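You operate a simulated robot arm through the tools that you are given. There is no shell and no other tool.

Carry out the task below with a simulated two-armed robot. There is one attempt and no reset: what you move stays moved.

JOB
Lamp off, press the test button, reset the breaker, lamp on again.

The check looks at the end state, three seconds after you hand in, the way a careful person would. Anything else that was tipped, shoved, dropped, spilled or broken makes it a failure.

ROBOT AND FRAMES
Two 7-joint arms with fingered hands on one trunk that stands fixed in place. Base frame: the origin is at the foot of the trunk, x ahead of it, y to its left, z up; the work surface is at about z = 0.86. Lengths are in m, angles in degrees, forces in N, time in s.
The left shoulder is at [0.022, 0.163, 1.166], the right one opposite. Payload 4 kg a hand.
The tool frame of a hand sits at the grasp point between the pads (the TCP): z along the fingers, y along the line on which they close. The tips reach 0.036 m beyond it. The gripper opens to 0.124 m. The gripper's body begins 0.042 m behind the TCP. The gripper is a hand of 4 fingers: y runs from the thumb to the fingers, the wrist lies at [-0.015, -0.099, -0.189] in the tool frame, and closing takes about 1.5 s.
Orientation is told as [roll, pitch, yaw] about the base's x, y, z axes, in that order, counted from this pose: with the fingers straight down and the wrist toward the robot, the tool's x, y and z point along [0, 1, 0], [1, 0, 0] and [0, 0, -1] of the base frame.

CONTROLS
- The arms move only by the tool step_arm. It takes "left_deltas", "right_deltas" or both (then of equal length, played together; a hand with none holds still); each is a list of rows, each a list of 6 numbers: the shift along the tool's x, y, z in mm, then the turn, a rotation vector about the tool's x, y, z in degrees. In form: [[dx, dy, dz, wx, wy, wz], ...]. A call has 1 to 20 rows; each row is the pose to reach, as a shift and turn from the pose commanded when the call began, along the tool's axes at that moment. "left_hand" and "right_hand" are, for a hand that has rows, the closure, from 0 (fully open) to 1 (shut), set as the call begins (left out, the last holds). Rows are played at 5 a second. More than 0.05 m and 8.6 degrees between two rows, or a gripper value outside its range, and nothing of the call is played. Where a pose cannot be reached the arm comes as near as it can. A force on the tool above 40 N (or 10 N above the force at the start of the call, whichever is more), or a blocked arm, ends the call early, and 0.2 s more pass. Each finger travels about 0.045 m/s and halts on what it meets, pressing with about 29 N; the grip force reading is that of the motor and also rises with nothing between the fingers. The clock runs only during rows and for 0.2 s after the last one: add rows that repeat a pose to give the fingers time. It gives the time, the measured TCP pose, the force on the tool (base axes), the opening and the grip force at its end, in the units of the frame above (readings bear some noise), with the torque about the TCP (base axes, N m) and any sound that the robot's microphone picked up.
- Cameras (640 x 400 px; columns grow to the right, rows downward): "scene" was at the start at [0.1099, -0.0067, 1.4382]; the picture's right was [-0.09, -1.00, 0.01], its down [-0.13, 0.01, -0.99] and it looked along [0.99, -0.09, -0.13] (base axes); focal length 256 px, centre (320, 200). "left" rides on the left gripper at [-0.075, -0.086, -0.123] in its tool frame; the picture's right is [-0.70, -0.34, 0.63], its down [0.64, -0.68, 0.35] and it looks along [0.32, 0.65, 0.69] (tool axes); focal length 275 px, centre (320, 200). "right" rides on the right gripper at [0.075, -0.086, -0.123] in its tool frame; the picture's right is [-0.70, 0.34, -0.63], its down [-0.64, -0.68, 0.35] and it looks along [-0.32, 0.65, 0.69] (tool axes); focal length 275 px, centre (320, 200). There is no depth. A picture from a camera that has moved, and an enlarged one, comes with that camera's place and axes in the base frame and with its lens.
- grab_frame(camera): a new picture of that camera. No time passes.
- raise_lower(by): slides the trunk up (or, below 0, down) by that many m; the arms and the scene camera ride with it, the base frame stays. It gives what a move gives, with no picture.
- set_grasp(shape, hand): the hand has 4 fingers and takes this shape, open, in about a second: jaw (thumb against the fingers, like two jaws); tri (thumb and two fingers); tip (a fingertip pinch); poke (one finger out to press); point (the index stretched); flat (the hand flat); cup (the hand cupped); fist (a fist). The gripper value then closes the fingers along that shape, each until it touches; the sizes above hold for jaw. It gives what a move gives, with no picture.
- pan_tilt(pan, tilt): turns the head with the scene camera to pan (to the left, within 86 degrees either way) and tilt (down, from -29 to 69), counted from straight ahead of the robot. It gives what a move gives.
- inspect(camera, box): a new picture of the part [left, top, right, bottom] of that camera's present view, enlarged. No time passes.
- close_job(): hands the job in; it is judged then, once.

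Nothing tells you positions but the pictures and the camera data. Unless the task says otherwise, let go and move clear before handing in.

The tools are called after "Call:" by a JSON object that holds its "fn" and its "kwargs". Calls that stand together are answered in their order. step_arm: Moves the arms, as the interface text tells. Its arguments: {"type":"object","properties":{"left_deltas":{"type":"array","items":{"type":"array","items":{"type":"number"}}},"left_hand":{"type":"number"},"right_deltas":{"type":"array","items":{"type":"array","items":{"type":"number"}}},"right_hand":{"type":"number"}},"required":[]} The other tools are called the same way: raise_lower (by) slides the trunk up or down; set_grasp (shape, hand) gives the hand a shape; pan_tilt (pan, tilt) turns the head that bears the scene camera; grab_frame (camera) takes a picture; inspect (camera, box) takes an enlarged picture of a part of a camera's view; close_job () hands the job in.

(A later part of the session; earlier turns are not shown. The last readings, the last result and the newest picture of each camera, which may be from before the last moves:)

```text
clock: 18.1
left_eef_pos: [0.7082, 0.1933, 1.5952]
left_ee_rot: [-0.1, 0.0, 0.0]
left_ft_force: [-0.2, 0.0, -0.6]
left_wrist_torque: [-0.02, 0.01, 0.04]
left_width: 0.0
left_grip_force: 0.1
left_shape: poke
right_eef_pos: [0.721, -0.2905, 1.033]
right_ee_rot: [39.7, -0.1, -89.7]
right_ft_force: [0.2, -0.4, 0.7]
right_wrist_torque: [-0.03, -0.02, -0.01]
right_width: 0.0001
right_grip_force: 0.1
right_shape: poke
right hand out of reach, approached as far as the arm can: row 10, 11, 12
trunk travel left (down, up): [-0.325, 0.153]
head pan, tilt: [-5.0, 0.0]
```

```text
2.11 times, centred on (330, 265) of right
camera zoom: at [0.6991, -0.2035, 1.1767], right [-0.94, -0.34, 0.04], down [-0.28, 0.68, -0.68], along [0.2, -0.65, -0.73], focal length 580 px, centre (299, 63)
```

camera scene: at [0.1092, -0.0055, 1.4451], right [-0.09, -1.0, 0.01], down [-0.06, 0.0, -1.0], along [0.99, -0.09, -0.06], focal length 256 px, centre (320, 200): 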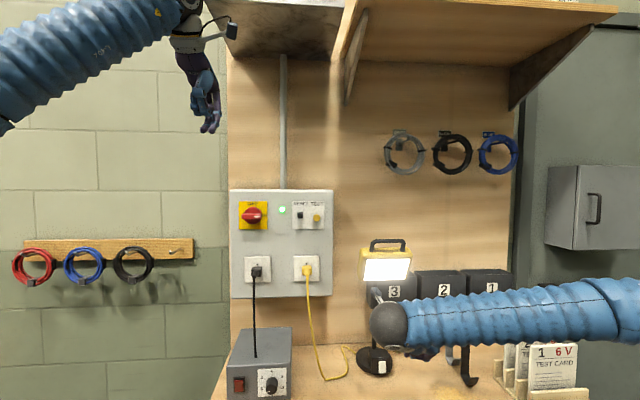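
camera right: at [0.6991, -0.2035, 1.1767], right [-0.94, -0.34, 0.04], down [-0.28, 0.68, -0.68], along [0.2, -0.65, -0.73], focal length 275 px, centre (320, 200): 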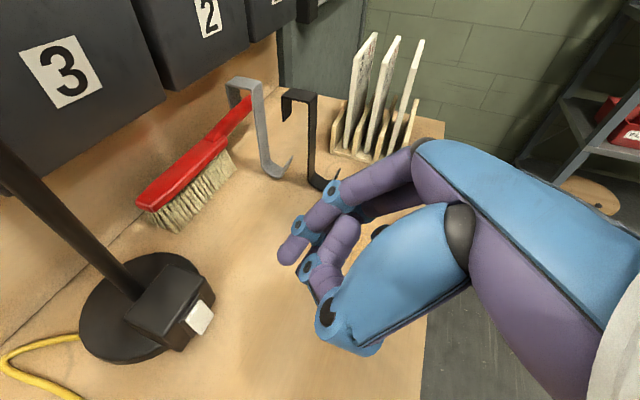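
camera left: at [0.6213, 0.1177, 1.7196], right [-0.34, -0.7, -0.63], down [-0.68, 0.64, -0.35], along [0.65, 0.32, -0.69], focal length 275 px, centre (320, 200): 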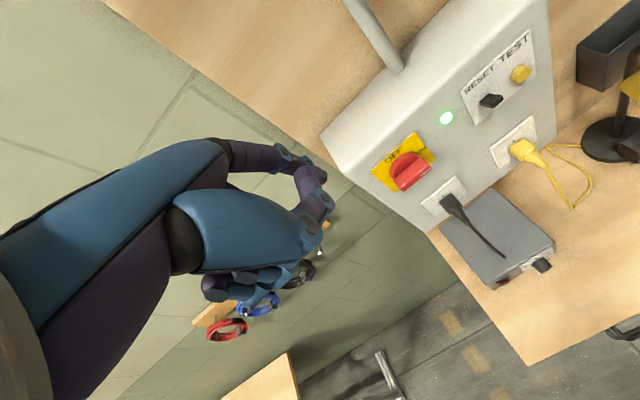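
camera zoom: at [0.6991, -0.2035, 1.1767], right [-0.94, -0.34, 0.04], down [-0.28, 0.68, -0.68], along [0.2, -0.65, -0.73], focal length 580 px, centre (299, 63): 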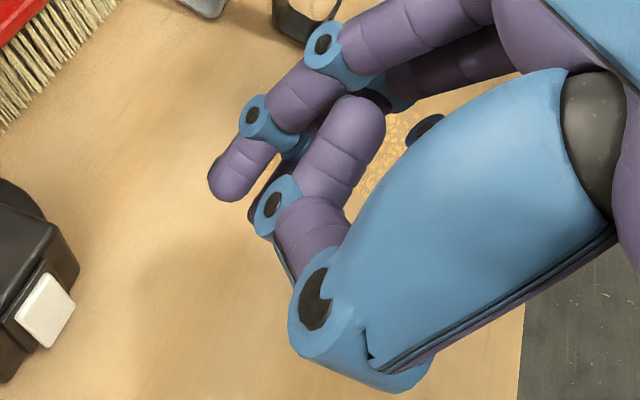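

The profile confirms it: lower end out, rocker spanning z 0.879–0.914 at y = -0.26. I'll lower the hand so the index tip sits about 45 mm in front of the lower half.

Call:
{"fn": "step_arm", "kwargs": {"right_deltas": [[-15, -8.4, 28.7, 0, 0, 0], [-30, -16.8, 57.4, 0, 0, 0], [-45, -25.1, 86.2, 0, 0, 0], [-59.9, -33.5, 114.9, 0, 0, 0], [-59.9, -33.5, 114.9, 0, 0, 0]]}}

Call:
{"fn": "grab_frame", "kwargs": {"camera": "right"}}

Call:
{"fn": "grab_frame", "kwargs": {"camera": "scene"}}

```text
clock: 19.2
left_eef_pos: [0.708, 0.192, 1.5964]
left_ee_rot: [0.0, 0.0, 0.0]
left_ft_force: [0.6, 0.8, -0.7]
left_wrist_torque: [0.01, -0.02, 0.02]
left_width: 0.0
left_grip_force: 0.1
left_shape: poke
right_eef_pos: [0.7747, -0.3038, 0.9743]
right_ee_rot: [38.4, -0.3, -88.6]
right_ft_force: [-0.1, 0.1, 0.0]
right_wrist_torque: [-0.01, 0.02, 0.02]
right_width: 0.0
right_grip_force: 0.1
right_shape: poke
right hand out of reach, approached as far as the arm can: row 1, 2, 3, 4, 5
trunk travel left (down, up): [-0.325, 0.153]
head pan, tilt: [-5.0, 0.0]
```

```text
taken
camera right: at [0.755, -0.217, 1.1192], right [-0.93, -0.36, 0.07], down [-0.31, 0.67, -0.67], along [0.2, -0.65, -0.74], focal length 275 px, centre (320, 200)
```

right: 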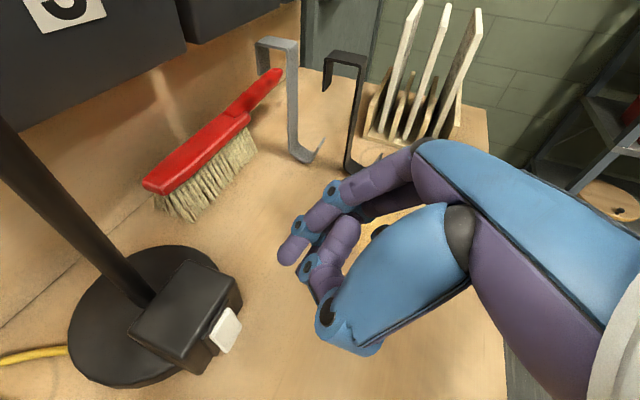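

```text
taken
camera scene: at [0.1083, -0.0069, 1.4452], right [-0.09, -1.0, 0.0], down [-0.06, 0.0, -1.0], along [0.99, -0.09, -0.06], focal length 256 px, centre (320, 200)
```

scene: 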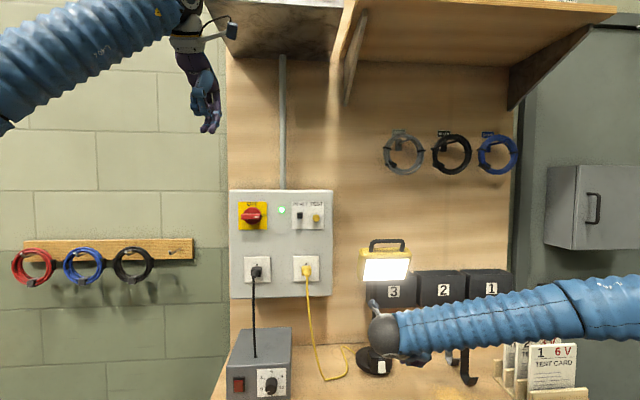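

This pose runs out of reach before getting low enough. The point shape should give a straight index, which would suit the easier palm-down approach, so I'll try it here, clear of the lamp.

Call:
{"fn": "set_grasp", "kwargs": {"shape": "point", "hand": "right"}}

Call:
{"fn": "grab_frame", "kwargs": {"camera": "right"}}

Call:
{"fn": "inspect", "kwargs": {"camera": "right", "box": [240, 110, 480, 370]}}

```text
clock: 20.1
left_eef_pos: [0.7079, 0.1934, 1.5968]
left_ee_rot: [0.0, 0.1, 0.0]
left_ft_force: [-0.2, 0.4, 0.0]
left_wrist_torque: [-0.04, 0.01, 0.02]
left_width: 0.0
left_grip_force: 0.2
left_shape: poke
right_eef_pos: [0.7743, -0.303, 0.9756]
right_ee_rot: [38.3, -0.2, -88.7]
right_ft_force: [0.7, 0.0, -0.8]
right_wrist_torque: [0.01, -0.02, -0.01]
right_width: 0.1162
right_grip_force: 0.1
right_shape: point
trunk travel left (down, up): [-0.325, 0.153]
head pan, tilt: [-5.0, 0.0]
```

```text
taken
camera right: at [0.7552, -0.2167, 1.119], right [-0.93, -0.36, 0.07], down [-0.31, 0.67, -0.67], along [0.2, -0.65, -0.73], focal length 275 px, centre (320, 200)
```

right: 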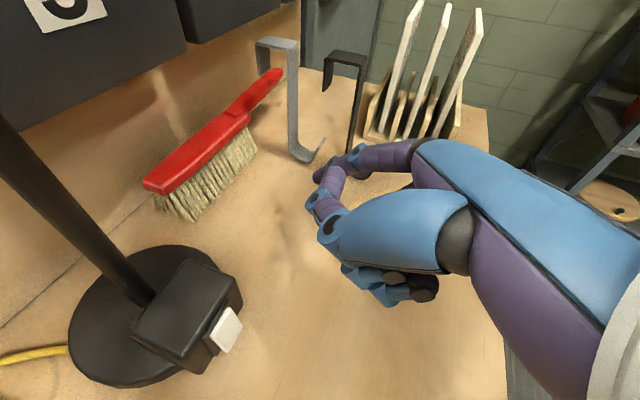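

```text
1.54 times, centred on (360, 240) of right
camera zoom: at [0.7552, -0.2167, 1.119], right [-0.93, -0.36, 0.07], down [-0.31, 0.67, -0.67], along [0.2, -0.65, -0.73], focal length 424 px, centre (258, 138)
```

zoom: 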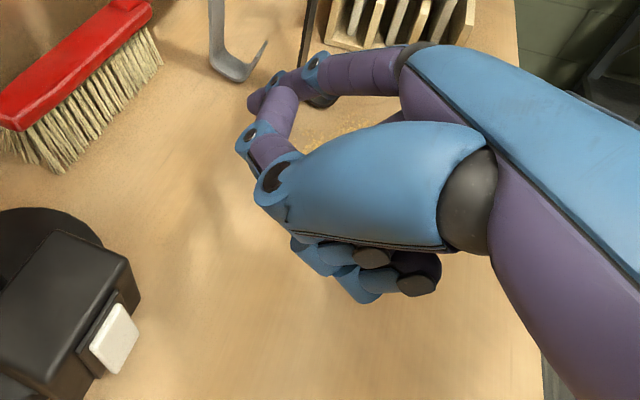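

The point shape bends the index outward, so it's no better. I'll return to poke, raise the hand, reduce the roll to about 65°, and lower the trunk 0.1 m so the target falls within reach.

Call:
{"fn": "set_grasp", "kwargs": {"shape": "poke", "hand": "right"}}

Call:
{"fn": "step_arm", "kwargs": {"right_deltas": [[3, 0, -27, 0, 0, -6.2], [6, 0, -54, 0, 0, -12.5], [9, 0, -81, 0, 0, -18.7], [11.9, 0, -107.5, 0, 0, -25], [11.9, 0, -107.5, 0, 0, -25]]}}

Call:
{"fn": "raise_lower", "kwargs": {"by": -0.1}}

Call:
{"fn": "grab_frame", "kwargs": {"camera": "scene"}}

Call:
{"fn": "grab_frame", "kwargs": {"camera": "right"}}

```text
clock: 21.1
left_eef_pos: [0.7086, 0.1931, 1.5964]
left_ee_rot: [0.0, -0.1, 0.0]
left_ft_force: [0.6, 0.0, -1.4]
left_wrist_torque: [0.0, 0.0, -0.03]
left_width: 0.0001
left_grip_force: 0.1
left_shape: poke
right_eef_pos: [0.7758, -0.3039, 0.9746]
right_ee_rot: [38.4, -0.3, -88.7]
right_ft_force: [0.2, 0.3, -0.9]
right_wrist_torque: [0.02, 0.02, -0.03]
right_width: 0.0002
right_grip_force: 0.0
right_shape: poke
trunk travel left (down, up): [-0.325, 0.153]
head pan, tilt: [-5.0, 0.0]
```

```text
clock: 22.2
left_eef_pos: [0.7098, 0.1934, 1.5959]
left_ee_rot: [0.0, 0.0, 0.0]
left_ft_force: [0.2, 0.3, -0.6]
left_wrist_torque: [-0.04, 0.02, -0.03]
left_width: 0.0
left_grip_force: 0.1
left_shape: poke
right_eef_pos: [0.719, -0.3066, 1.0673]
right_ee_rot: [37.2, -15.9, -70.3]
right_ft_force: [-0.6, -0.2, -0.4]
right_wrist_torque: [-0.03, -0.02, -0.02]
right_width: 0.0
right_grip_force: 0.0
right_shape: poke
trunk travel left (down, up): [-0.325, 0.153]
head pan, tilt: [-5.0, 0.0]
```

```text
clock: 23.6
left_eef_pos: [0.7071, 0.1923, 1.4967]
left_ee_rot: [-0.1, -0.1, 0.2]
left_ft_force: [-0.2, -0.4, 0.5]
left_wrist_torque: [-0.02, -0.03, 0.0]
left_width: 0.0
left_grip_force: 0.1
left_shape: poke
right_eef_pos: [0.7177, -0.3069, 0.9695]
right_ee_rot: [37.4, -15.7, -70.5]
right_ft_force: [0.2, 0.0, 0.5]
right_wrist_torque: [0.01, 0.0, 0.0]
right_width: 0.0
right_grip_force: 0.0
right_shape: poke
trunk travel left (down, up): [-0.225, 0.253]
head pan, tilt: [-5.0, 0.0]
```

```text
taken
camera scene: at [0.1537, -0.0064, 1.3312], right [-0.09, -1.0, 0.01], down [-0.15, 0.0, -0.99], along [0.98, -0.09, -0.15], focal length 256 px, centre (320, 200)
```

scene: 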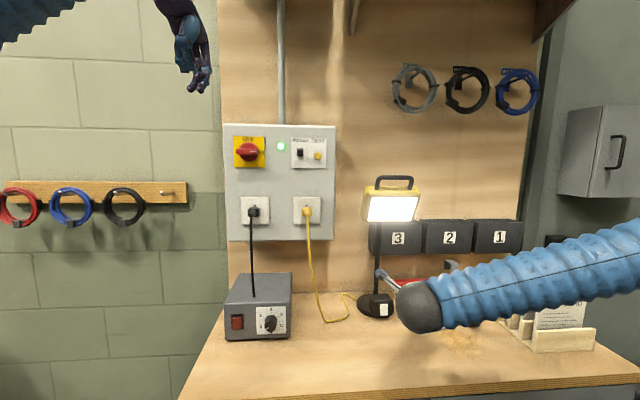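

```text
taken
camera right: at [0.6626, -0.1965, 1.0858], right [-0.78, -0.6, 0.17], down [-0.44, 0.35, -0.83], along [0.44, -0.72, -0.54], focal length 275 px, centre (320, 200)
```

right: 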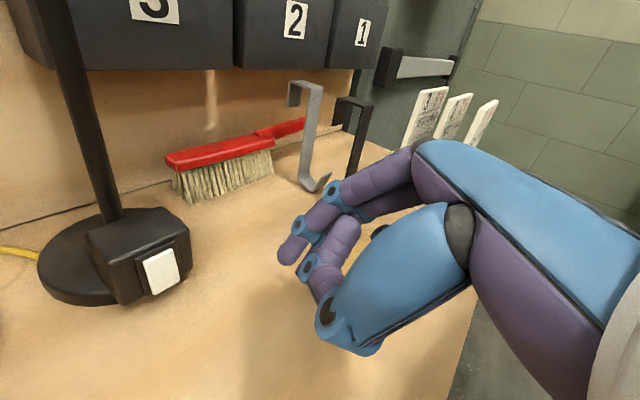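

The hand is at (0.718, -0.307, 0.970) with full reach. I'll move the tip to about 35 mm in front of the rocker's lower half, tilting the hand slightly flatter so the tip leads.

Call:
{"fn": "step_arm", "kwargs": {"right_deltas": [[2.1, -13.3, 19.5, -0.85, 1.8, 0], [4.2, -26.6, 38.9, -1.7, 3.65, 0], [6.4, -40, 58.4, -2.55, 5.5, 0], [8.5, -53.3, 77.8, -3.4, 7.3, 0], [8.5, -53.3, 77.8, -3.4, 7.3, 0]]}}

Call:
{"fn": "grab_frame", "kwargs": {"camera": "right"}}

Call:
{"fn": "inspect", "kwargs": {"camera": "right", "box": [160, 170, 340, 330]}}

Call:
{"fn": "inspect", "kwargs": {"camera": "scene", "box": [340, 220, 440, 380]}}

```text
clock: 24.8
left_eef_pos: [0.7063, 0.1927, 1.4975]
left_ee_rot: [0.0, 0.0, 0.0]
left_ft_force: [0.0, -0.5, -0.1]
left_wrist_torque: [0.01, 0.0, -0.02]
left_width: 0.0
left_grip_force: 0.0
left_shape: poke
right_eef_pos: [0.757, -0.2552, 0.899]
right_ee_rot: [45.3, -18.3, -72.8]
right_ft_force: [-0.4, -0.2, 1.1]
right_wrist_torque: [0.01, 0.02, -0.01]
right_width: 0.0
right_grip_force: 0.1
right_shape: poke
trunk travel left (down, up): [-0.225, 0.253]
head pan, tilt: [-5.0, 0.0]
```

```text
taken
camera right: at [0.6868, -0.1448, 1.0065], right [-0.8, -0.6, 0.06], down [-0.32, 0.35, -0.88], along [0.51, -0.72, -0.47], focal length 275 px, centre (320, 200)
```

right: 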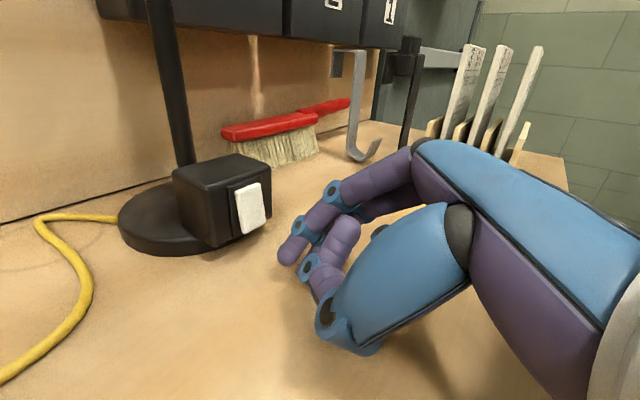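

```text
2.50 times, centred on (250, 250) of right
camera zoom: at [0.6868, -0.1448, 1.0065], right [-0.8, -0.6, 0.06], down [-0.32, 0.35, -0.88], along [0.51, -0.72, -0.47], focal length 688 px, centre (495, 75)
```

zoom: 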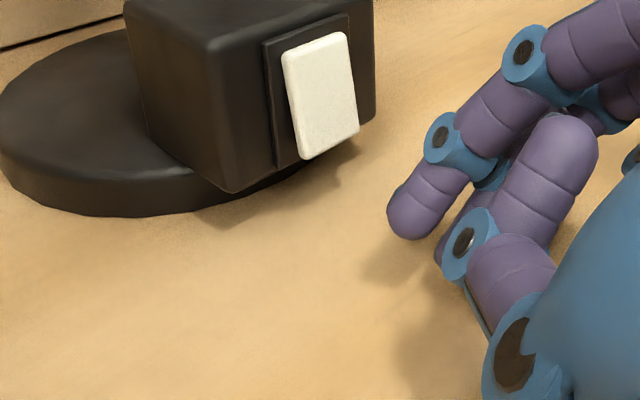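

```text
2.50 times, centred on (390, 300) of scene
camera zoom: at [0.1541, -0.0065, 1.3309], right [-0.09, -1.0, 0.01], down [-0.15, 0.0, -0.99], along [0.98, -0.09, -0.15], focal length 641 px, centre (145, -50)
```

zoom: 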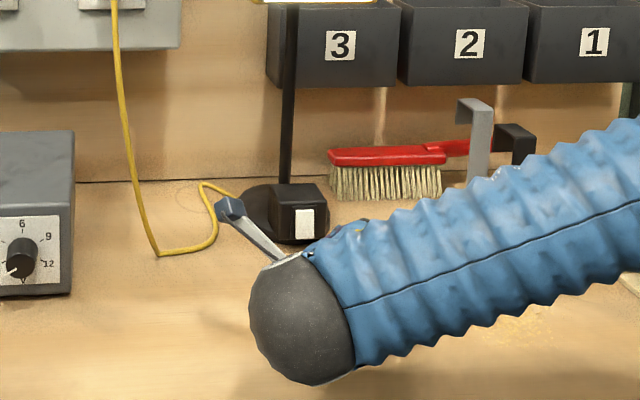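

There's a clear side view of the rocker with its bottom out. The tip is about 8 mm low, so I'll raise it, shift 3 mm right and advance 20 mm.

Call:
{"fn": "step_arm", "kwargs": {"right_deltas": [[8.1, 5.4, 4.8, 0, 0, 0], [16.2, 10.8, 9.5, 0, 0, 0], [16.2, 10.8, 9.5, 0, 0, 0]]}}

Call:
{"fn": "inspect", "kwargs": {"camera": "right", "box": [200, 170, 340, 280]}}

```text
clock: 25.6
left_eef_pos: [0.7079, 0.1932, 1.4966]
left_ee_rot: [0.0, 0.0, 0.0]
left_ft_force: [0.9, -0.4, 0.5]
left_wrist_torque: [-0.03, -0.01, -0.01]
left_width: 0.0
left_grip_force: 0.0
left_shape: poke
right_eef_pos: [0.7774, -0.2587, 0.9073]
right_ee_rot: [45.3, -18.3, -72.7]
right_ft_force: [-1.3, 0.3, 0.7]
right_wrist_torque: [0.01, 0.01, -0.01]
right_width: 0.0
right_grip_force: 0.1
right_shape: poke
trunk travel left (down, up): [-0.225, 0.253]
head pan, tilt: [-5.0, 0.0]
```

```text
3.64 times, centred on (270, 225) of right
camera zoom: at [0.7061, -0.148, 1.0147], right [-0.8, -0.6, 0.06], down [-0.33, 0.35, -0.88], along [0.51, -0.72, -0.47], focal length 1001 px, centre (502, 109)
```

zoom: 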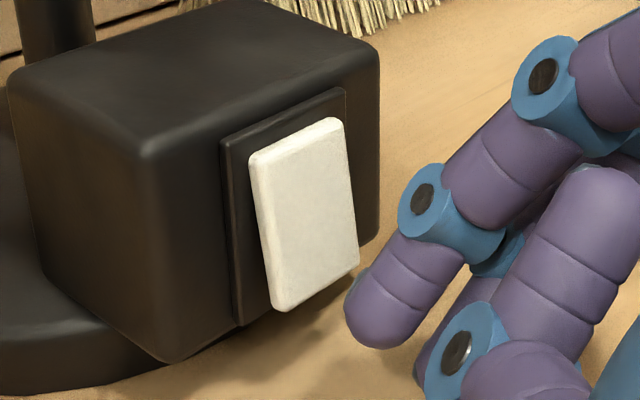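

The aim is close. I'll make a slight correction right and down, advance 10 mm, then feel for contact in small steps.

Call:
{"fn": "step_arm", "kwargs": {"right_deltas": [[1.9, 2.5, 4.2, 0, 0, 0], [3.8, 5, 8.4, 0, 0, 0], [3.8, 5, 8.4, 0, 0, 0]]}}

Call:
{"fn": "step_arm", "kwargs": {"right_deltas": [[0.9, 0.42, 1.1, 0, 0, 0], [1.8, 0.84, 2.2, 0, 0, 0], [1.8, 0.84, 2.2, 0, 0, 0]]}}

Call:
{"fn": "inspect", "kwargs": {"camera": "right", "box": [200, 170, 340, 280]}}

```text
clock: 26.4
left_eef_pos: [0.7084, 0.1922, 1.4955]
left_ee_rot: [0.0, 0.0, -0.1]
left_ft_force: [-0.3, 0.2, 0.8]
left_wrist_torque: [0.02, -0.02, -0.01]
left_width: 0.0001
left_grip_force: 0.0
left_shape: poke
right_eef_pos: [0.786, -0.2615, 0.9058]
right_ee_rot: [45.3, -18.3, -72.6]
right_ft_force: [0.1, 0.3, 0.1]
right_wrist_torque: [-0.01, 0.01, 0.03]
right_width: 0.0
right_grip_force: 0.2
right_shape: poke
trunk travel left (down, up): [-0.225, 0.253]
head pan, tilt: [-5.0, 0.0]
```

```text
clock: 27.2
left_eef_pos: [0.7082, 0.193, 1.4958]
left_ee_rot: [0.0, 0.0, 0.0]
left_ft_force: [-0.7, 0.0, -0.9]
left_wrist_torque: [-0.02, -0.02, 0.02]
left_width: 0.0
left_grip_force: 0.1
left_shape: poke
right_eef_pos: [0.7904, -0.2602, 0.9062]
right_ee_rot: [45.3, -18.3, -72.8]
right_ft_force: [-0.8, -0.2, -0.2]
right_wrist_torque: [0.0, -0.02, 0.01]
right_width: 0.0002
right_grip_force: 0.0
right_shape: poke
trunk travel left (down, up): [-0.225, 0.253]
head pan, tilt: [-5.0, 0.0]
```

```text
3.64 times, centred on (270, 225) of right
camera zoom: at [0.7192, -0.1504, 1.013], right [-0.8, -0.6, 0.06], down [-0.33, 0.35, -0.88], along [0.51, -0.72, -0.47], focal length 1001 px, centre (502, 109)
```

zoom: 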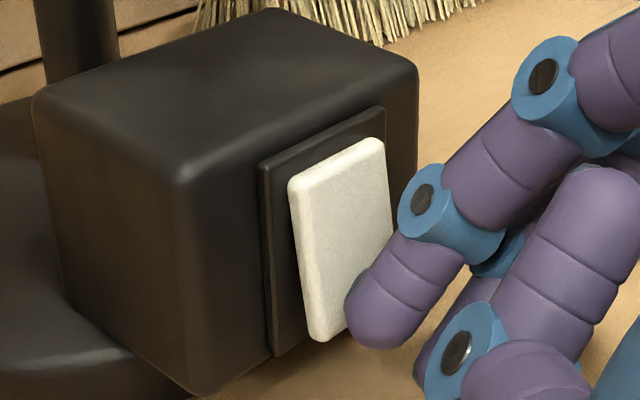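

The tip is almost touching the lower half. I'll continue in 2 mm probes and watch the force and sound.

Call:
{"fn": "step_arm", "kwargs": {"right_deltas": [[0.6, 0.28, 0.75, 0, 0, 0], [1.2, 0.56, 1.5, 0, 0, 0], [1.2, 0.56, 1.5, 0, 0, 0]]}}

Call:
{"fn": "step_arm", "kwargs": {"right_deltas": [[0.6, 0.28, 0.75, 0, 0, 0], [1.2, 0.56, 1.5, 0, 0, 0], [1.2, 0.56, 1.5, 0, 0, 0]]}}

Call:
{"fn": "inspect", "kwargs": {"camera": "right", "box": [200, 170, 340, 280]}}

Call:
{"fn": "inspect", "kwargs": {"camera": "scene", "box": [340, 160, 460, 340]}}

```text
clock: 28.0
left_eef_pos: [0.708, 0.193, 1.4961]
left_ee_rot: [-0.1, 0.0, -0.1]
left_ft_force: [0.0, -0.2, 0.8]
left_wrist_torque: [0.0, -0.03, -0.01]
left_width: 0.0
left_grip_force: 0.0
left_shape: poke
right_eef_pos: [0.7914, -0.2614, 0.9069]
right_ee_rot: [45.3, -18.2, -72.7]
right_ft_force: [-0.3, 0.7, -0.2]
right_wrist_torque: [-0.01, -0.01, 0.01]
right_width: 0.0002
right_grip_force: 0.1
right_shape: poke
trunk travel left (down, up): [-0.225, 0.253]
head pan, tilt: [-5.0, 0.0]
```

```text
clock: 28.8
left_eef_pos: [0.7061, 0.1921, 1.4966]
left_ee_rot: [0.0, 0.0, 0.0]
left_ft_force: [-0.4, -0.5, -0.5]
left_wrist_torque: [0.01, 0.02, -0.01]
left_width: 0.0001
left_grip_force: 0.0
left_shape: poke
right_eef_pos: [0.7927, -0.261, 0.9058]
right_ee_rot: [45.2, -18.3, -72.6]
right_ft_force: [-15.2, -0.6, -1.6]
right_wrist_torque: [-0.02, 0.21, 0.02]
right_width: 0.0
right_grip_force: 0.1
right_shape: poke
trunk travel left (down, up): [-0.225, 0.253]
head pan, tilt: [-5.0, 0.0]
```

```text
3.64 times, centred on (270, 225) of right
camera zoom: at [0.7227, -0.1511, 1.0126], right [-0.8, -0.6, 0.06], down [-0.33, 0.35, -0.88], along [0.51, -0.72, -0.47], focal length 1001 px, centre (502, 109)
```

zoom: 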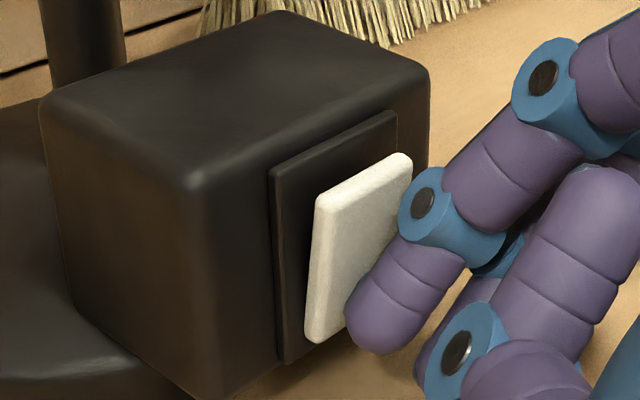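

```text
2.22 times, centred on (400, 250) of scene
camera zoom: at [0.1537, -0.0066, 1.3308], right [-0.09, -1.0, 0.01], down [-0.15, 0.0, -0.99], along [0.98, -0.09, -0.15], focal length 570 px, centre (142, 89)
```

zoom: 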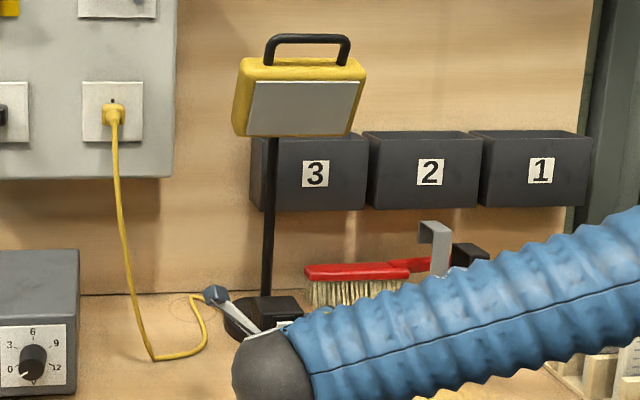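

The rocker flipped and the lamp is off, without moving. I'll back the right hand off and bring the left hand, fingers forward, in front of the TEST button.

Call:
{"fn": "step_arm", "kwargs": {"right_deltas": [[-12, -5.6, -15, 0, 0, 0], [-24, -11.2, -30, 0, 0, 0], [-33, -15.5, -41, 0, 0, 0], [-33, -15.5, -41, 0, 0, 0]]}}

Call:
{"fn": "step_arm", "kwargs": {"left_deltas": [[-21.7, 3.5, 12.8, -7.5, 0, 0], [-43.3, 7, 25.6, -15, 0, 0], [-65, 10.5, 38.4, -22.5, 0, 0], [-86.7, 14, 51.2, -30, 0, 0], [-108.3, 17.5, 64, -37.5, 0, 0], [-130, 21, 76.8, -45, 0, 0], [-151.7, 24.5, 89.5, -52.5, 0, 0], [-173.3, 28, 102.3, -60, 0, 0], [-195, 31.5, 115.1, -67.5, 0, 0], [-216.7, 35, 127.9, -75, 0, 0], [-238.3, 38.5, 140.7, -82.5, 0, 0], [-260, 42, 153.5, -90, 0, 0], [-260, 42, 153.5, -90, 0, 0]]}}

Call:
{"fn": "grab_frame", "kwargs": {"camera": "left"}}

Call:
{"fn": "grab_frame", "kwargs": {"camera": "scene"}}

```text
clock: 29.8
left_eef_pos: [0.7076, 0.1926, 1.495]
left_ee_rot: [-0.1, 0.0, -0.1]
left_ft_force: [0.2, 0.2, 0.7]
left_wrist_torque: [0.01, 0.0, -0.01]
left_width: 0.0001
left_grip_force: 0.1
left_shape: poke
right_eef_pos: [0.739, -0.262, 0.9071]
right_ee_rot: [45.3, -18.2, -72.8]
right_ft_force: [-0.1, 0.7, -0.5]
right_wrist_torque: [0.02, 0.02, 0.01]
right_width: 0.0
right_grip_force: 0.1
right_shape: poke
trunk travel left (down, up): [-0.225, 0.253]
head pan, tilt: [-5.0, 0.0]
```

```text
clock: 32.6
left_eef_pos: [0.7547, -0.063, 1.3381]
left_ee_rot: [-36.8, -89.8, 36.8]
left_ft_force: [0.3, 0.5, -0.9]
left_wrist_torque: [0.01, -0.03, -0.01]
left_width: 0.0
left_grip_force: 0.1
left_shape: poke
right_eef_pos: [0.7422, -0.2595, 0.9031]
right_ee_rot: [45.1, -18.3, -72.6]
right_ft_force: [0.3, -0.2, 0.2]
right_wrist_torque: [-0.02, 0.0, -0.04]
right_width: 0.0
right_grip_force: 0.1
right_shape: poke
trunk travel left (down, up): [-0.225, 0.253]
head pan, tilt: [-5.0, 0.0]
```

```text
taken
camera left: at [0.6305, -0.1391, 1.2547], right [0.63, -0.7, -0.34], down [0.34, 0.64, -0.68], along [0.69, 0.32, 0.65], focal length 275 px, centre (320, 200)
```

left: 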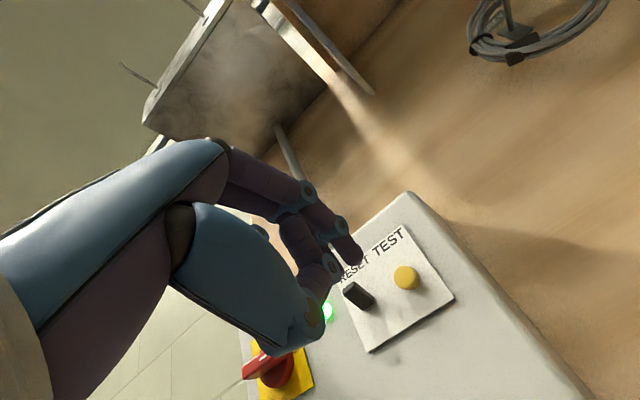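

```text
taken
camera scene: at [0.1586, -0.0042, 1.3298], right [-0.09, -1.0, 0.02], down [-0.16, 0.0, -0.99], along [0.98, -0.09, -0.16], focal length 256 px, centre (320, 200)
```

scene: 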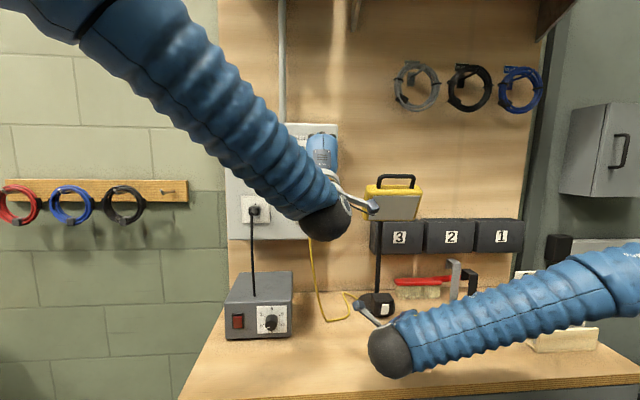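

The left hand is in front of the module. I'll zoom in to aim at TEST and see the reset lever's state.

Call:
{"fn": "inspect", "kwargs": {"camera": "left", "box": [300, 210, 460, 350]}}

Call:
{"fn": "inspect", "kwargs": {"camera": "left", "box": [240, 150, 400, 310]}}

```text
2.86 times, centred on (380, 280) of left
camera zoom: at [0.6305, -0.1391, 1.2547], right [0.63, -0.7, -0.34], down [0.34, 0.64, -0.68], along [0.69, 0.32, 0.65], focal length 786 px, centre (149, -29)
```

zoom: 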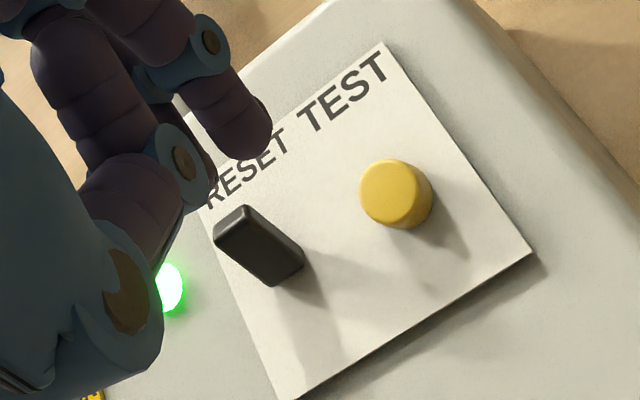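

```text
2.50 times, centred on (320, 230) of left
camera zoom: at [0.6305, -0.1391, 1.2547], right [0.63, -0.7, -0.34], down [0.34, 0.64, -0.68], along [0.69, 0.32, 0.65], focal length 688 px, centre (320, 125)
```

zoom: 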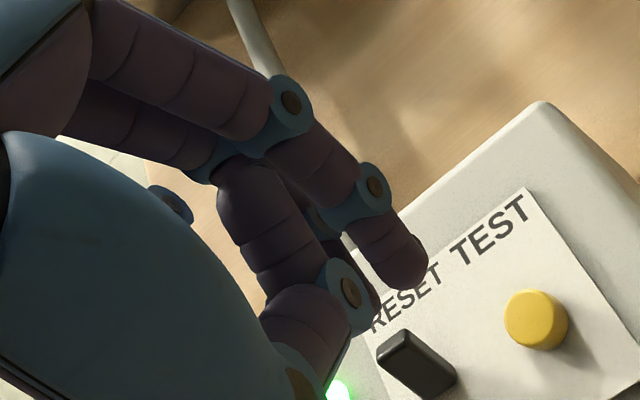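

The toggle lever leans up (on), and TEST is at about (0.883, -0.065, 1.347). The tips are nearly aligned, so I'll shift 2 mm right and 3 mm up and advance to about 12 mm from the button.

Call:
{"fn": "step_arm", "kwargs": {"left_deltas": [[-1, 1.5, 25, 0, 0, 0], [-2, 3, 50, 0, 0, 0], [-2, 3, 76, 0, 0, 0], [-2, 3, 76, 0, 0, 0]]}}

Call:
{"fn": "grab_frame", "kwargs": {"camera": "left"}}

Call:
{"fn": "inspect", "kwargs": {"camera": "left", "box": [280, 190, 420, 310]}}

```text
clock: 33.6
left_eef_pos: [0.8245, -0.0713, 1.3465]
left_ee_rot: [-44.3, -89.6, 44.6]
left_ft_force: [-0.7, -0.2, -0.1]
left_wrist_torque: [-0.01, 0.0, 0.02]
left_width: 0.0
left_grip_force: 0.0
left_shape: poke
right_eef_pos: [0.7405, -0.2612, 0.907]
right_ee_rot: [45.3, -18.3, -72.8]
right_ft_force: [0.1, 0.1, 0.7]
right_wrist_torque: [-0.01, 0.0, -0.03]
right_width: 0.0
right_grip_force: 0.0
right_shape: poke
trunk travel left (down, up): [-0.225, 0.253]
head pan, tilt: [-5.0, 0.0]
```

```text
taken
camera left: at [0.7012, -0.1479, 1.2624], right [0.64, -0.69, -0.34], down [0.34, 0.64, -0.69], along [0.69, 0.32, 0.64], focal length 275 px, centre (320, 200)
```

left: 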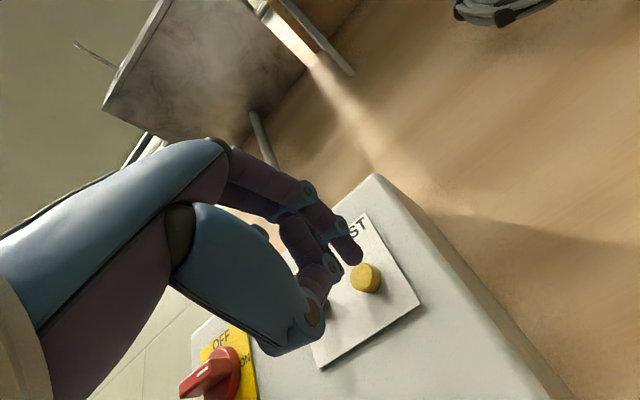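

```text
3.33 times, centred on (350, 250) of left
camera zoom: at [0.7012, -0.1479, 1.2624], right [0.64, -0.69, -0.34], down [0.34, 0.64, -0.69], along [0.69, 0.32, 0.64], focal length 918 px, centre (220, 33)
```

zoom: 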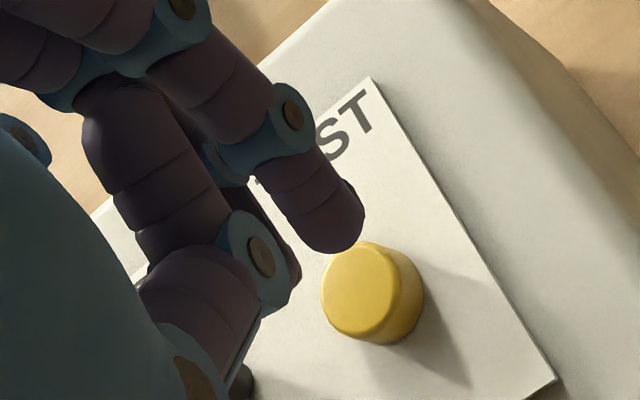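

The hand drifted a few mm to the right, so I'll correct by +6 mm in y and -2 mm in z and check again.

Call:
{"fn": "step_arm", "kwargs": {"left_deltas": [[3, -1, 0, 0, 0, 0], [6, -2, 0, 0, 0, 0], [6, -2, 0, 0, 0, 0], [6, -2, 0, 0, 0, 0]]}}

Call:
{"fn": "inspect", "kwargs": {"camera": "left", "box": [280, 190, 420, 310]}}

```text
clock: 34.6
left_eef_pos: [0.8224, -0.0702, 1.3456]
left_ee_rot: [-42.0, -89.5, 42.4]
left_ft_force: [0.3, -0.3, 0.0]
left_wrist_torque: [0.02, -0.02, 0.0]
left_width: 0.0001
left_grip_force: 0.0
left_shape: poke
left hand out of reach, approached as far as the arm can: row 1, 2, 3, 4
right_eef_pos: [0.7379, -0.2619, 0.9061]
right_ee_rot: [45.3, -18.3, -72.7]
right_ft_force: [-0.7, 0.2, 0.8]
right_wrist_torque: [-0.03, 0.05, 0.01]
right_width: 0.0
right_grip_force: 0.0
right_shape: poke
trunk travel left (down, up): [-0.225, 0.253]
head pan, tilt: [-5.0, 0.0]
```

```text
3.33 times, centred on (350, 250) of left
camera zoom: at [0.6983, -0.146, 1.2618], right [0.64, -0.69, -0.34], down [0.34, 0.64, -0.69], along [0.69, 0.32, 0.64], focal length 918 px, centre (220, 33)
```

zoom: 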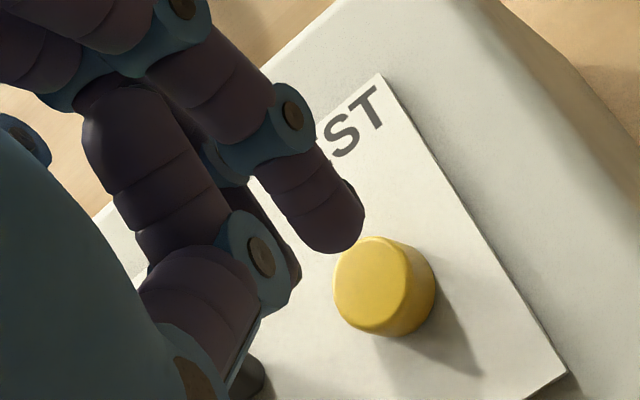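

This pose is at its limit. I'll back off 30 mm and turn the hand about 20° toward the right with a slightly softer pitch, which frees the wrist and lets one fingertip lead.

Call:
{"fn": "step_arm", "kwargs": {"left_deltas": [[0, 0, -10, 3.3, -6.7, 0], [5, 0, -20, 6.7, -13.3, 0], [10, 0, -30, 10, -20, 0], [10, 0, -30, 10, -20, 0], [10, 0, -30, 10, -20, 0]]}}

Call:
{"fn": "grab_frame", "kwargs": {"camera": "left"}}

Call:
{"fn": "inspect", "kwargs": {"camera": "left", "box": [280, 190, 460, 340]}}

```text
clock: 35.8
left_eef_pos: [0.7663, -0.118, 1.3581]
left_ee_rot: [-17.2, -78.4, 2.7]
left_ft_force: [-0.1, 0.2, -0.2]
left_wrist_torque: [0.0, -0.03, 0.0]
left_width: 0.0
left_grip_force: 0.1
left_shape: poke
left hand out of reach, approached as far as the arm can: row 1, 2, 3, 4, 5
right_eef_pos: [0.739, -0.2617, 0.9066]
right_ee_rot: [45.4, -18.3, -72.7]
right_ft_force: [0.0, 0.0, 0.2]
right_wrist_torque: [0.01, 0.01, 0.03]
right_width: 0.0002
right_grip_force: 0.1
right_shape: poke
trunk travel left (down, up): [-0.225, 0.253]
head pan, tilt: [-5.0, 0.0]
```

```text
taken
camera left: at [0.6134, -0.1601, 1.3023], right [0.36, -0.84, -0.41], down [0.35, 0.53, -0.77], along [0.86, 0.14, 0.48], focal length 275 px, centre (320, 200)
```

left: 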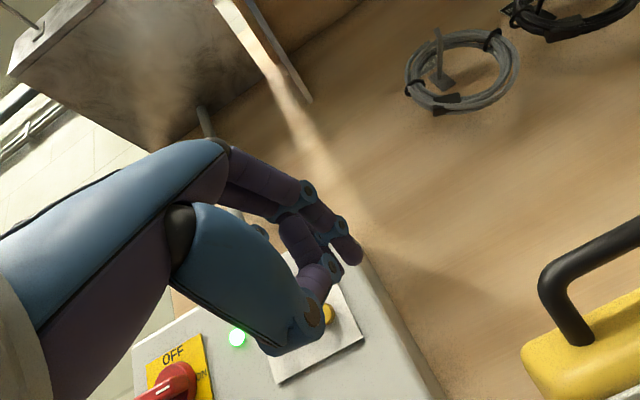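

```text
2.67 times, centred on (370, 265) of left
camera zoom: at [0.6134, -0.1601, 1.3023], right [0.36, -0.84, -0.41], down [0.35, 0.53, -0.77], along [0.86, 0.14, 0.48], focal length 734 px, centre (187, 27)
```

zoom: 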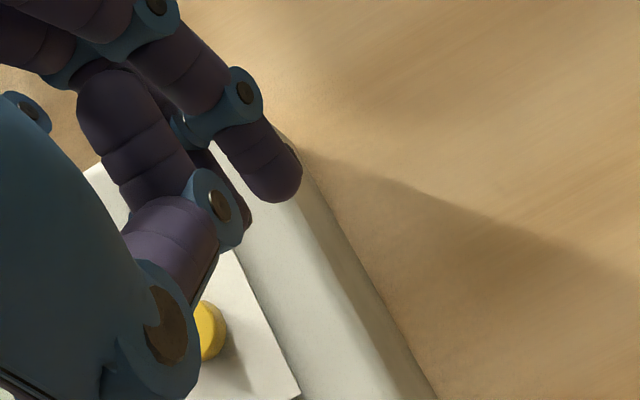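

The wrist is bending against the forearm, which comes down from above. A pitch near -65° with no yaw should be comfortable and still lead with the tip, so I'll move there.

Call:
{"fn": "step_arm", "kwargs": {"left_deltas": [[12.7, 2, -2.6, 3.3, 3.6, -0.3], [25.4, 4.1, -5.3, 6.7, 7.2, -0.6], [38.2, 6.1, -8, 10, 10.9, -0.9], [50.9, 8.2, -10.6, 13.4, 14.5, -1.2], [50.9, 8.2, -10.6, 13.4, 14.5, -1.2]]}}

Call:
{"fn": "grab_frame", "kwargs": {"camera": "left"}}

```text
clock: 37.0
left_eef_pos: [0.77, -0.0654, 1.3639]
left_ee_rot: [-0.1, -64.9, 0.0]
left_ft_force: [0.0, 0.2, 0.2]
left_wrist_torque: [0.0, 0.03, 0.0]
left_width: 0.0
left_grip_force: 0.0
left_shape: poke
right_eef_pos: [0.7392, -0.2617, 0.906]
right_ee_rot: [45.3, -18.3, -72.8]
right_ft_force: [0.2, -0.1, -0.8]
right_wrist_torque: [0.0, 0.02, 0.01]
right_width: 0.0001
right_grip_force: 0.1
right_shape: poke
trunk travel left (down, up): [-0.225, 0.253]
head pan, tilt: [-5.0, 0.0]
```

```text
taken
camera left: at [0.6221, -0.1407, 1.3389], right [0.43, -0.7, -0.57], down [0.02, 0.64, -0.76], along [0.9, 0.32, 0.29], focal length 275 px, centre (320, 200)
```

left: 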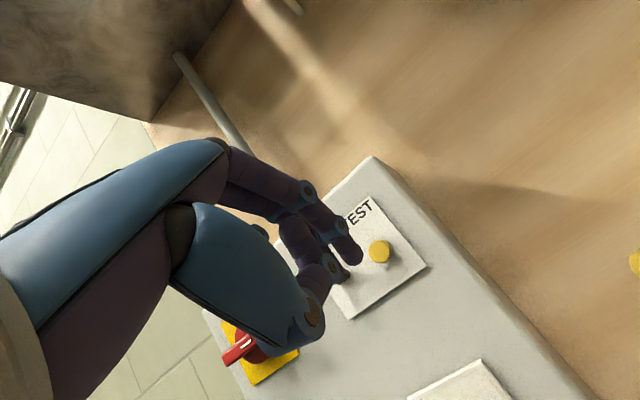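

This pose is comfortable and exact. TEST triangulates to (0.883, -0.066, 1.345), so I'll advance to about 12 mm short of contact.

Call:
{"fn": "step_arm", "kwargs": {"left_deltas": [[-0.7, 10, 31.2, 0, 0, 0], [-1.5, 19.9, 62.4, 0, 0, 0], [-1.5, 19.9, 62.4, 0, 0, 0]]}}

Call:
{"fn": "inspect", "kwargs": {"camera": "left", "box": [280, 190, 420, 310]}}

```text
clock: 37.8
left_eef_pos: [0.8342, -0.0666, 1.3575]
left_ee_rot: [-0.1, -64.9, 0.1]
left_ft_force: [0.0, 0.1, 0.2]
left_wrist_torque: [-0.04, -0.01, -0.05]
left_width: 0.0
left_grip_force: 0.0
left_shape: poke
right_eef_pos: [0.738, -0.262, 0.9071]
right_ee_rot: [45.3, -18.3, -72.7]
right_ft_force: [0.0, -0.4, 0.3]
right_wrist_torque: [-0.01, -0.03, 0.01]
right_width: 0.0001
right_grip_force: 0.1
right_shape: poke
trunk travel left (down, up): [-0.225, 0.253]
head pan, tilt: [-5.0, 0.0]
```

```text
3.33 times, centred on (350, 250) of left
camera zoom: at [0.6864, -0.1416, 1.3319], right [0.43, -0.7, -0.57], down [0.03, 0.64, -0.76], along [0.9, 0.32, 0.3], focal length 918 px, centre (220, 33)
```

zoom: 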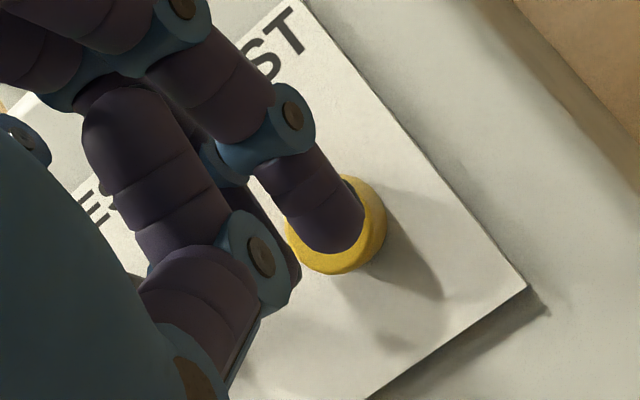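

The two tips straddle the button's centre. I'll close the gap and probe in small steps.

Call:
{"fn": "step_arm", "kwargs": {"left_deltas": [[0.5, 1.7, 3.6, 0, 0, 0], [1, 3.4, 7.25, 0, 0, 0], [1, 3.4, 7.25, 0, 0, 0]]}}

Call:
{"fn": "step_arm", "kwargs": {"left_deltas": [[0, 0.85, 1.8, 0, 0, 0], [0, 1.7, 3.6, 0, 0, 0], [0, 1.7, 3.6, 0, 0, 0]]}}

Call:
{"fn": "step_arm", "kwargs": {"left_deltas": [[0, 0.42, 0.9, 0, 0, 0], [0, 0.85, 1.8, 0, 0, 0], [0, 0.85, 1.8, 0, 0, 0]]}}

Call:
{"fn": "grab_frame", "kwargs": {"camera": "left"}}

```text
clock: 38.6
left_eef_pos: [0.844, -0.0646, 1.3557]
left_ee_rot: [-0.1, -65.0, 0.2]
left_ft_force: [0.5, 0.7, 0.3]
left_wrist_torque: [-0.02, -0.02, 0.0]
left_width: 0.0
left_grip_force: 0.2
left_shape: poke
right_eef_pos: [0.7387, -0.2613, 0.9067]
right_ee_rot: [45.3, -18.3, -72.7]
right_ft_force: [0.3, 0.1, 0.0]
right_wrist_torque: [0.01, 0.01, 0.0]
right_width: 0.0
right_grip_force: 0.1
right_shape: poke
trunk travel left (down, up): [-0.225, 0.253]
head pan, tilt: [-5.0, 0.0]
```

```text
clock: 39.4
left_eef_pos: [0.8484, -0.0658, 1.355]
left_ee_rot: [-0.1, -65.0, 0.1]
left_ft_force: [-0.6, -0.4, 0.3]
left_wrist_torque: [0.03, 0.01, 0.02]
left_width: 0.0
left_grip_force: 0.0
left_shape: poke
right_eef_pos: [0.7391, -0.2623, 0.9068]
right_ee_rot: [45.3, -18.2, -72.8]
right_ft_force: [-0.2, -0.4, 0.9]
right_wrist_torque: [-0.01, 0.04, -0.03]
right_width: 0.0
right_grip_force: 0.1
right_shape: poke
trunk travel left (down, up): [-0.225, 0.253]
head pan, tilt: [-5.0, 0.0]
```

```text
clock: 40.2
left_eef_pos: [0.8498, -0.0659, 1.3556]
left_ee_rot: [-0.1, -64.9, 0.1]
left_ft_force: [-0.6, -0.7, -0.1]
left_wrist_torque: [0.02, -0.03, 0.0]
left_width: 0.0
left_grip_force: 0.1
left_shape: poke
right_eef_pos: [0.739, -0.2628, 0.9059]
right_ee_rot: [45.2, -18.2, -72.6]
right_ft_force: [-0.5, 0.4, -0.4]
right_wrist_torque: [0.0, -0.04, 0.0]
right_width: 0.0001
right_grip_force: 0.1
right_shape: poke
trunk travel left (down, up): [-0.225, 0.253]
head pan, tilt: [-5.0, 0.0]
```

```text
taken
camera left: at [0.7013, -0.1405, 1.3311], right [0.43, -0.7, -0.57], down [0.03, 0.64, -0.76], along [0.9, 0.32, 0.3], focal length 275 px, centre (320, 200)
```

left: 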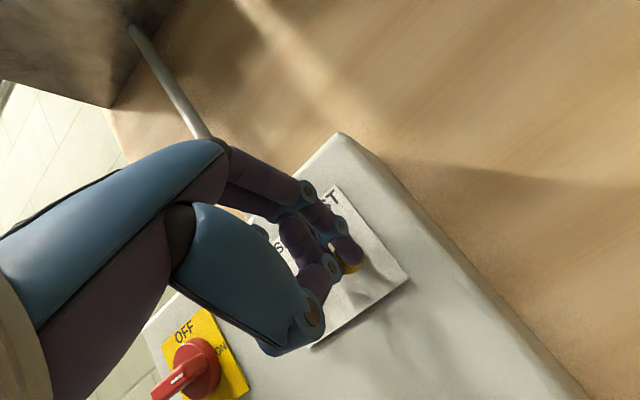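

No contact force yet. I'll continue in 2 mm probes.

Call:
{"fn": "step_arm", "kwargs": {"left_deltas": [[0, 0.42, 0.9, 0, 0, 0], [0, 0.85, 1.8, 0, 0, 0], [0, 0.85, 1.8, 0, 0, 0]]}}

Call:
{"fn": "step_arm", "kwargs": {"left_deltas": [[0, 0.42, 0.9, 0, 0, 0], [0, 0.85, 1.8, 0, 0, 0], [0, 0.85, 1.8, 0, 0, 0]]}}

Call:
{"fn": "inspect", "kwargs": {"camera": "left", "box": [280, 190, 420, 310]}}

```text
clock: 41.0
left_eef_pos: [0.8515, -0.0655, 1.3552]
left_ee_rot: [-0.1, -65.1, 0.1]
left_ft_force: [-1.3, 0.2, -0.5]
left_wrist_torque: [0.03, 0.01, -0.02]
left_width: 0.0
left_grip_force: 0.0
left_shape: poke
right_eef_pos: [0.7405, -0.2617, 0.9058]
right_ee_rot: [45.2, -18.3, -72.7]
right_ft_force: [-0.1, -0.1, 0.2]
right_wrist_torque: [0.02, 0.01, 0.0]
right_width: 0.0002
right_grip_force: 0.0
right_shape: poke
trunk travel left (down, up): [-0.225, 0.253]
head pan, tilt: [-5.0, 0.0]
```

```text
clock: 41.8
left_eef_pos: [0.8544, -0.0655, 1.3561]
left_ee_rot: [-0.1, -64.9, 0.2]
left_ft_force: [-2.1, 0.5, 0.3]
left_wrist_torque: [-0.02, 0.04, 0.0]
left_width: 0.0
left_grip_force: 0.0
left_shape: poke
right_eef_pos: [0.7392, -0.2623, 0.9062]
right_ee_rot: [45.2, -18.3, -72.8]
right_ft_force: [-0.5, -0.5, 0.3]
right_wrist_torque: [-0.02, 0.01, 0.01]
right_width: 0.0004
right_grip_force: 0.0
right_shape: poke
trunk travel left (down, up): [-0.225, 0.253]
head pan, tilt: [-5.0, 0.0]
heard: click
```

```text
3.33 times, centred on (350, 250) of left
camera zoom: at [0.7057, -0.1409, 1.331], right [0.43, -0.7, -0.57], down [0.03, 0.64, -0.76], along [0.9, 0.32, 0.3], focal length 918 px, centre (220, 33)
```

zoom: 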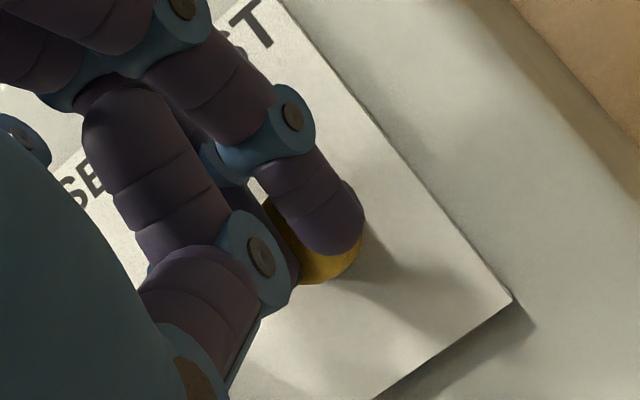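

I heard a click, so TEST was pressed. I'll back off and look at the lever and the lamp on the panel.

Call:
{"fn": "step_arm", "kwargs": {"left_deltas": [[0, -12.7, -27, 0, 0, 0], [0, -25.4, -54.4, 0, 0, 0], [10, -33.8, -72.5, 0, 0, 0], [10, -33.8, -72.5, 0, 0, 0]]}}

Call:
{"fn": "grab_frame", "kwargs": {"camera": "left"}}

Call:
{"fn": "inspect", "kwargs": {"camera": "left", "box": [290, 200, 450, 340]}}

Call:
{"fn": "inspect", "kwargs": {"camera": "scene", "box": [210, 110, 350, 230]}}

```text
clock: 42.8
left_eef_pos: [0.7729, -0.0575, 1.3569]
left_ee_rot: [0.1, -64.9, 0.1]
left_ft_force: [-0.1, 0.2, 0.6]
left_wrist_torque: [-0.02, -0.01, 0.04]
left_width: 0.0
left_grip_force: 0.1
left_shape: poke
right_eef_pos: [0.7395, -0.2618, 0.9052]
right_ee_rot: [45.3, -18.4, -72.7]
right_ft_force: [0.3, -1.1, -0.2]
right_wrist_torque: [0.03, 0.02, 0.0]
right_width: 0.0001
right_grip_force: 0.1
right_shape: poke
trunk travel left (down, up): [-0.225, 0.253]
head pan, tilt: [-5.0, 0.0]
```

```text
taken
camera left: at [0.6246, -0.1319, 1.3313], right [0.43, -0.7, -0.57], down [0.03, 0.64, -0.76], along [0.9, 0.31, 0.3], focal length 275 px, centre (320, 200)
```

left: 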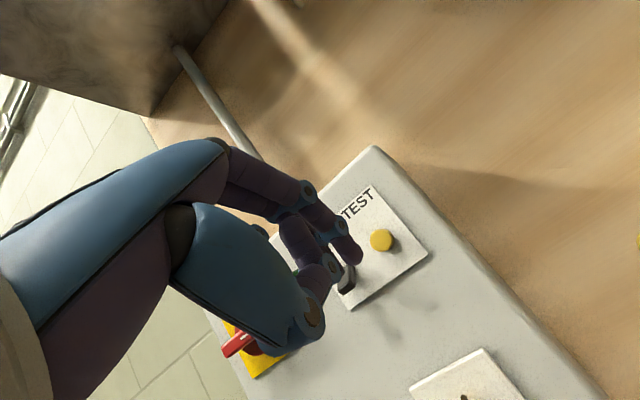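

```text
2.86 times, centred on (370, 270) of left
camera zoom: at [0.6246, -0.1319, 1.3313], right [0.43, -0.7, -0.57], down [0.03, 0.64, -0.76], along [0.9, 0.31, 0.3], focal length 786 px, centre (177, 0)
```

zoom: 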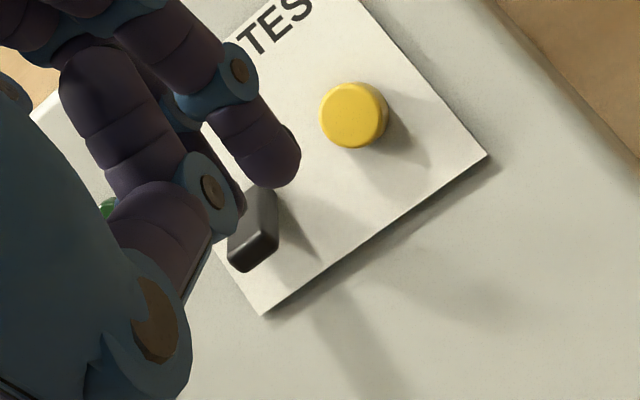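

```text
3.33 times, centred on (280, 170) of scene
camera zoom: at [0.155, -0.0072, 1.3307], right [-0.09, -1.0, 0.01], down [-0.15, 0.0, -0.99], along [0.98, -0.09, -0.15], focal length 855 px, centre (453, 300)
```

zoom: 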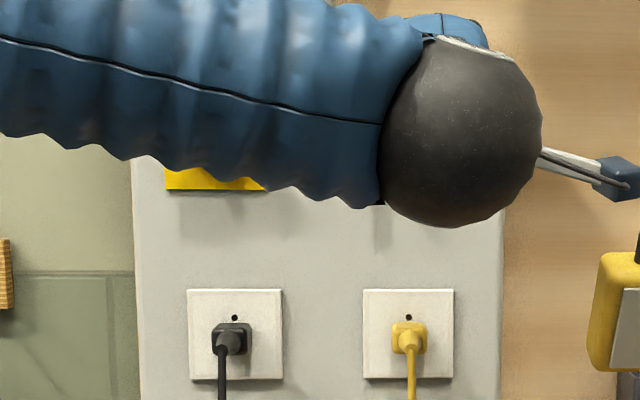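

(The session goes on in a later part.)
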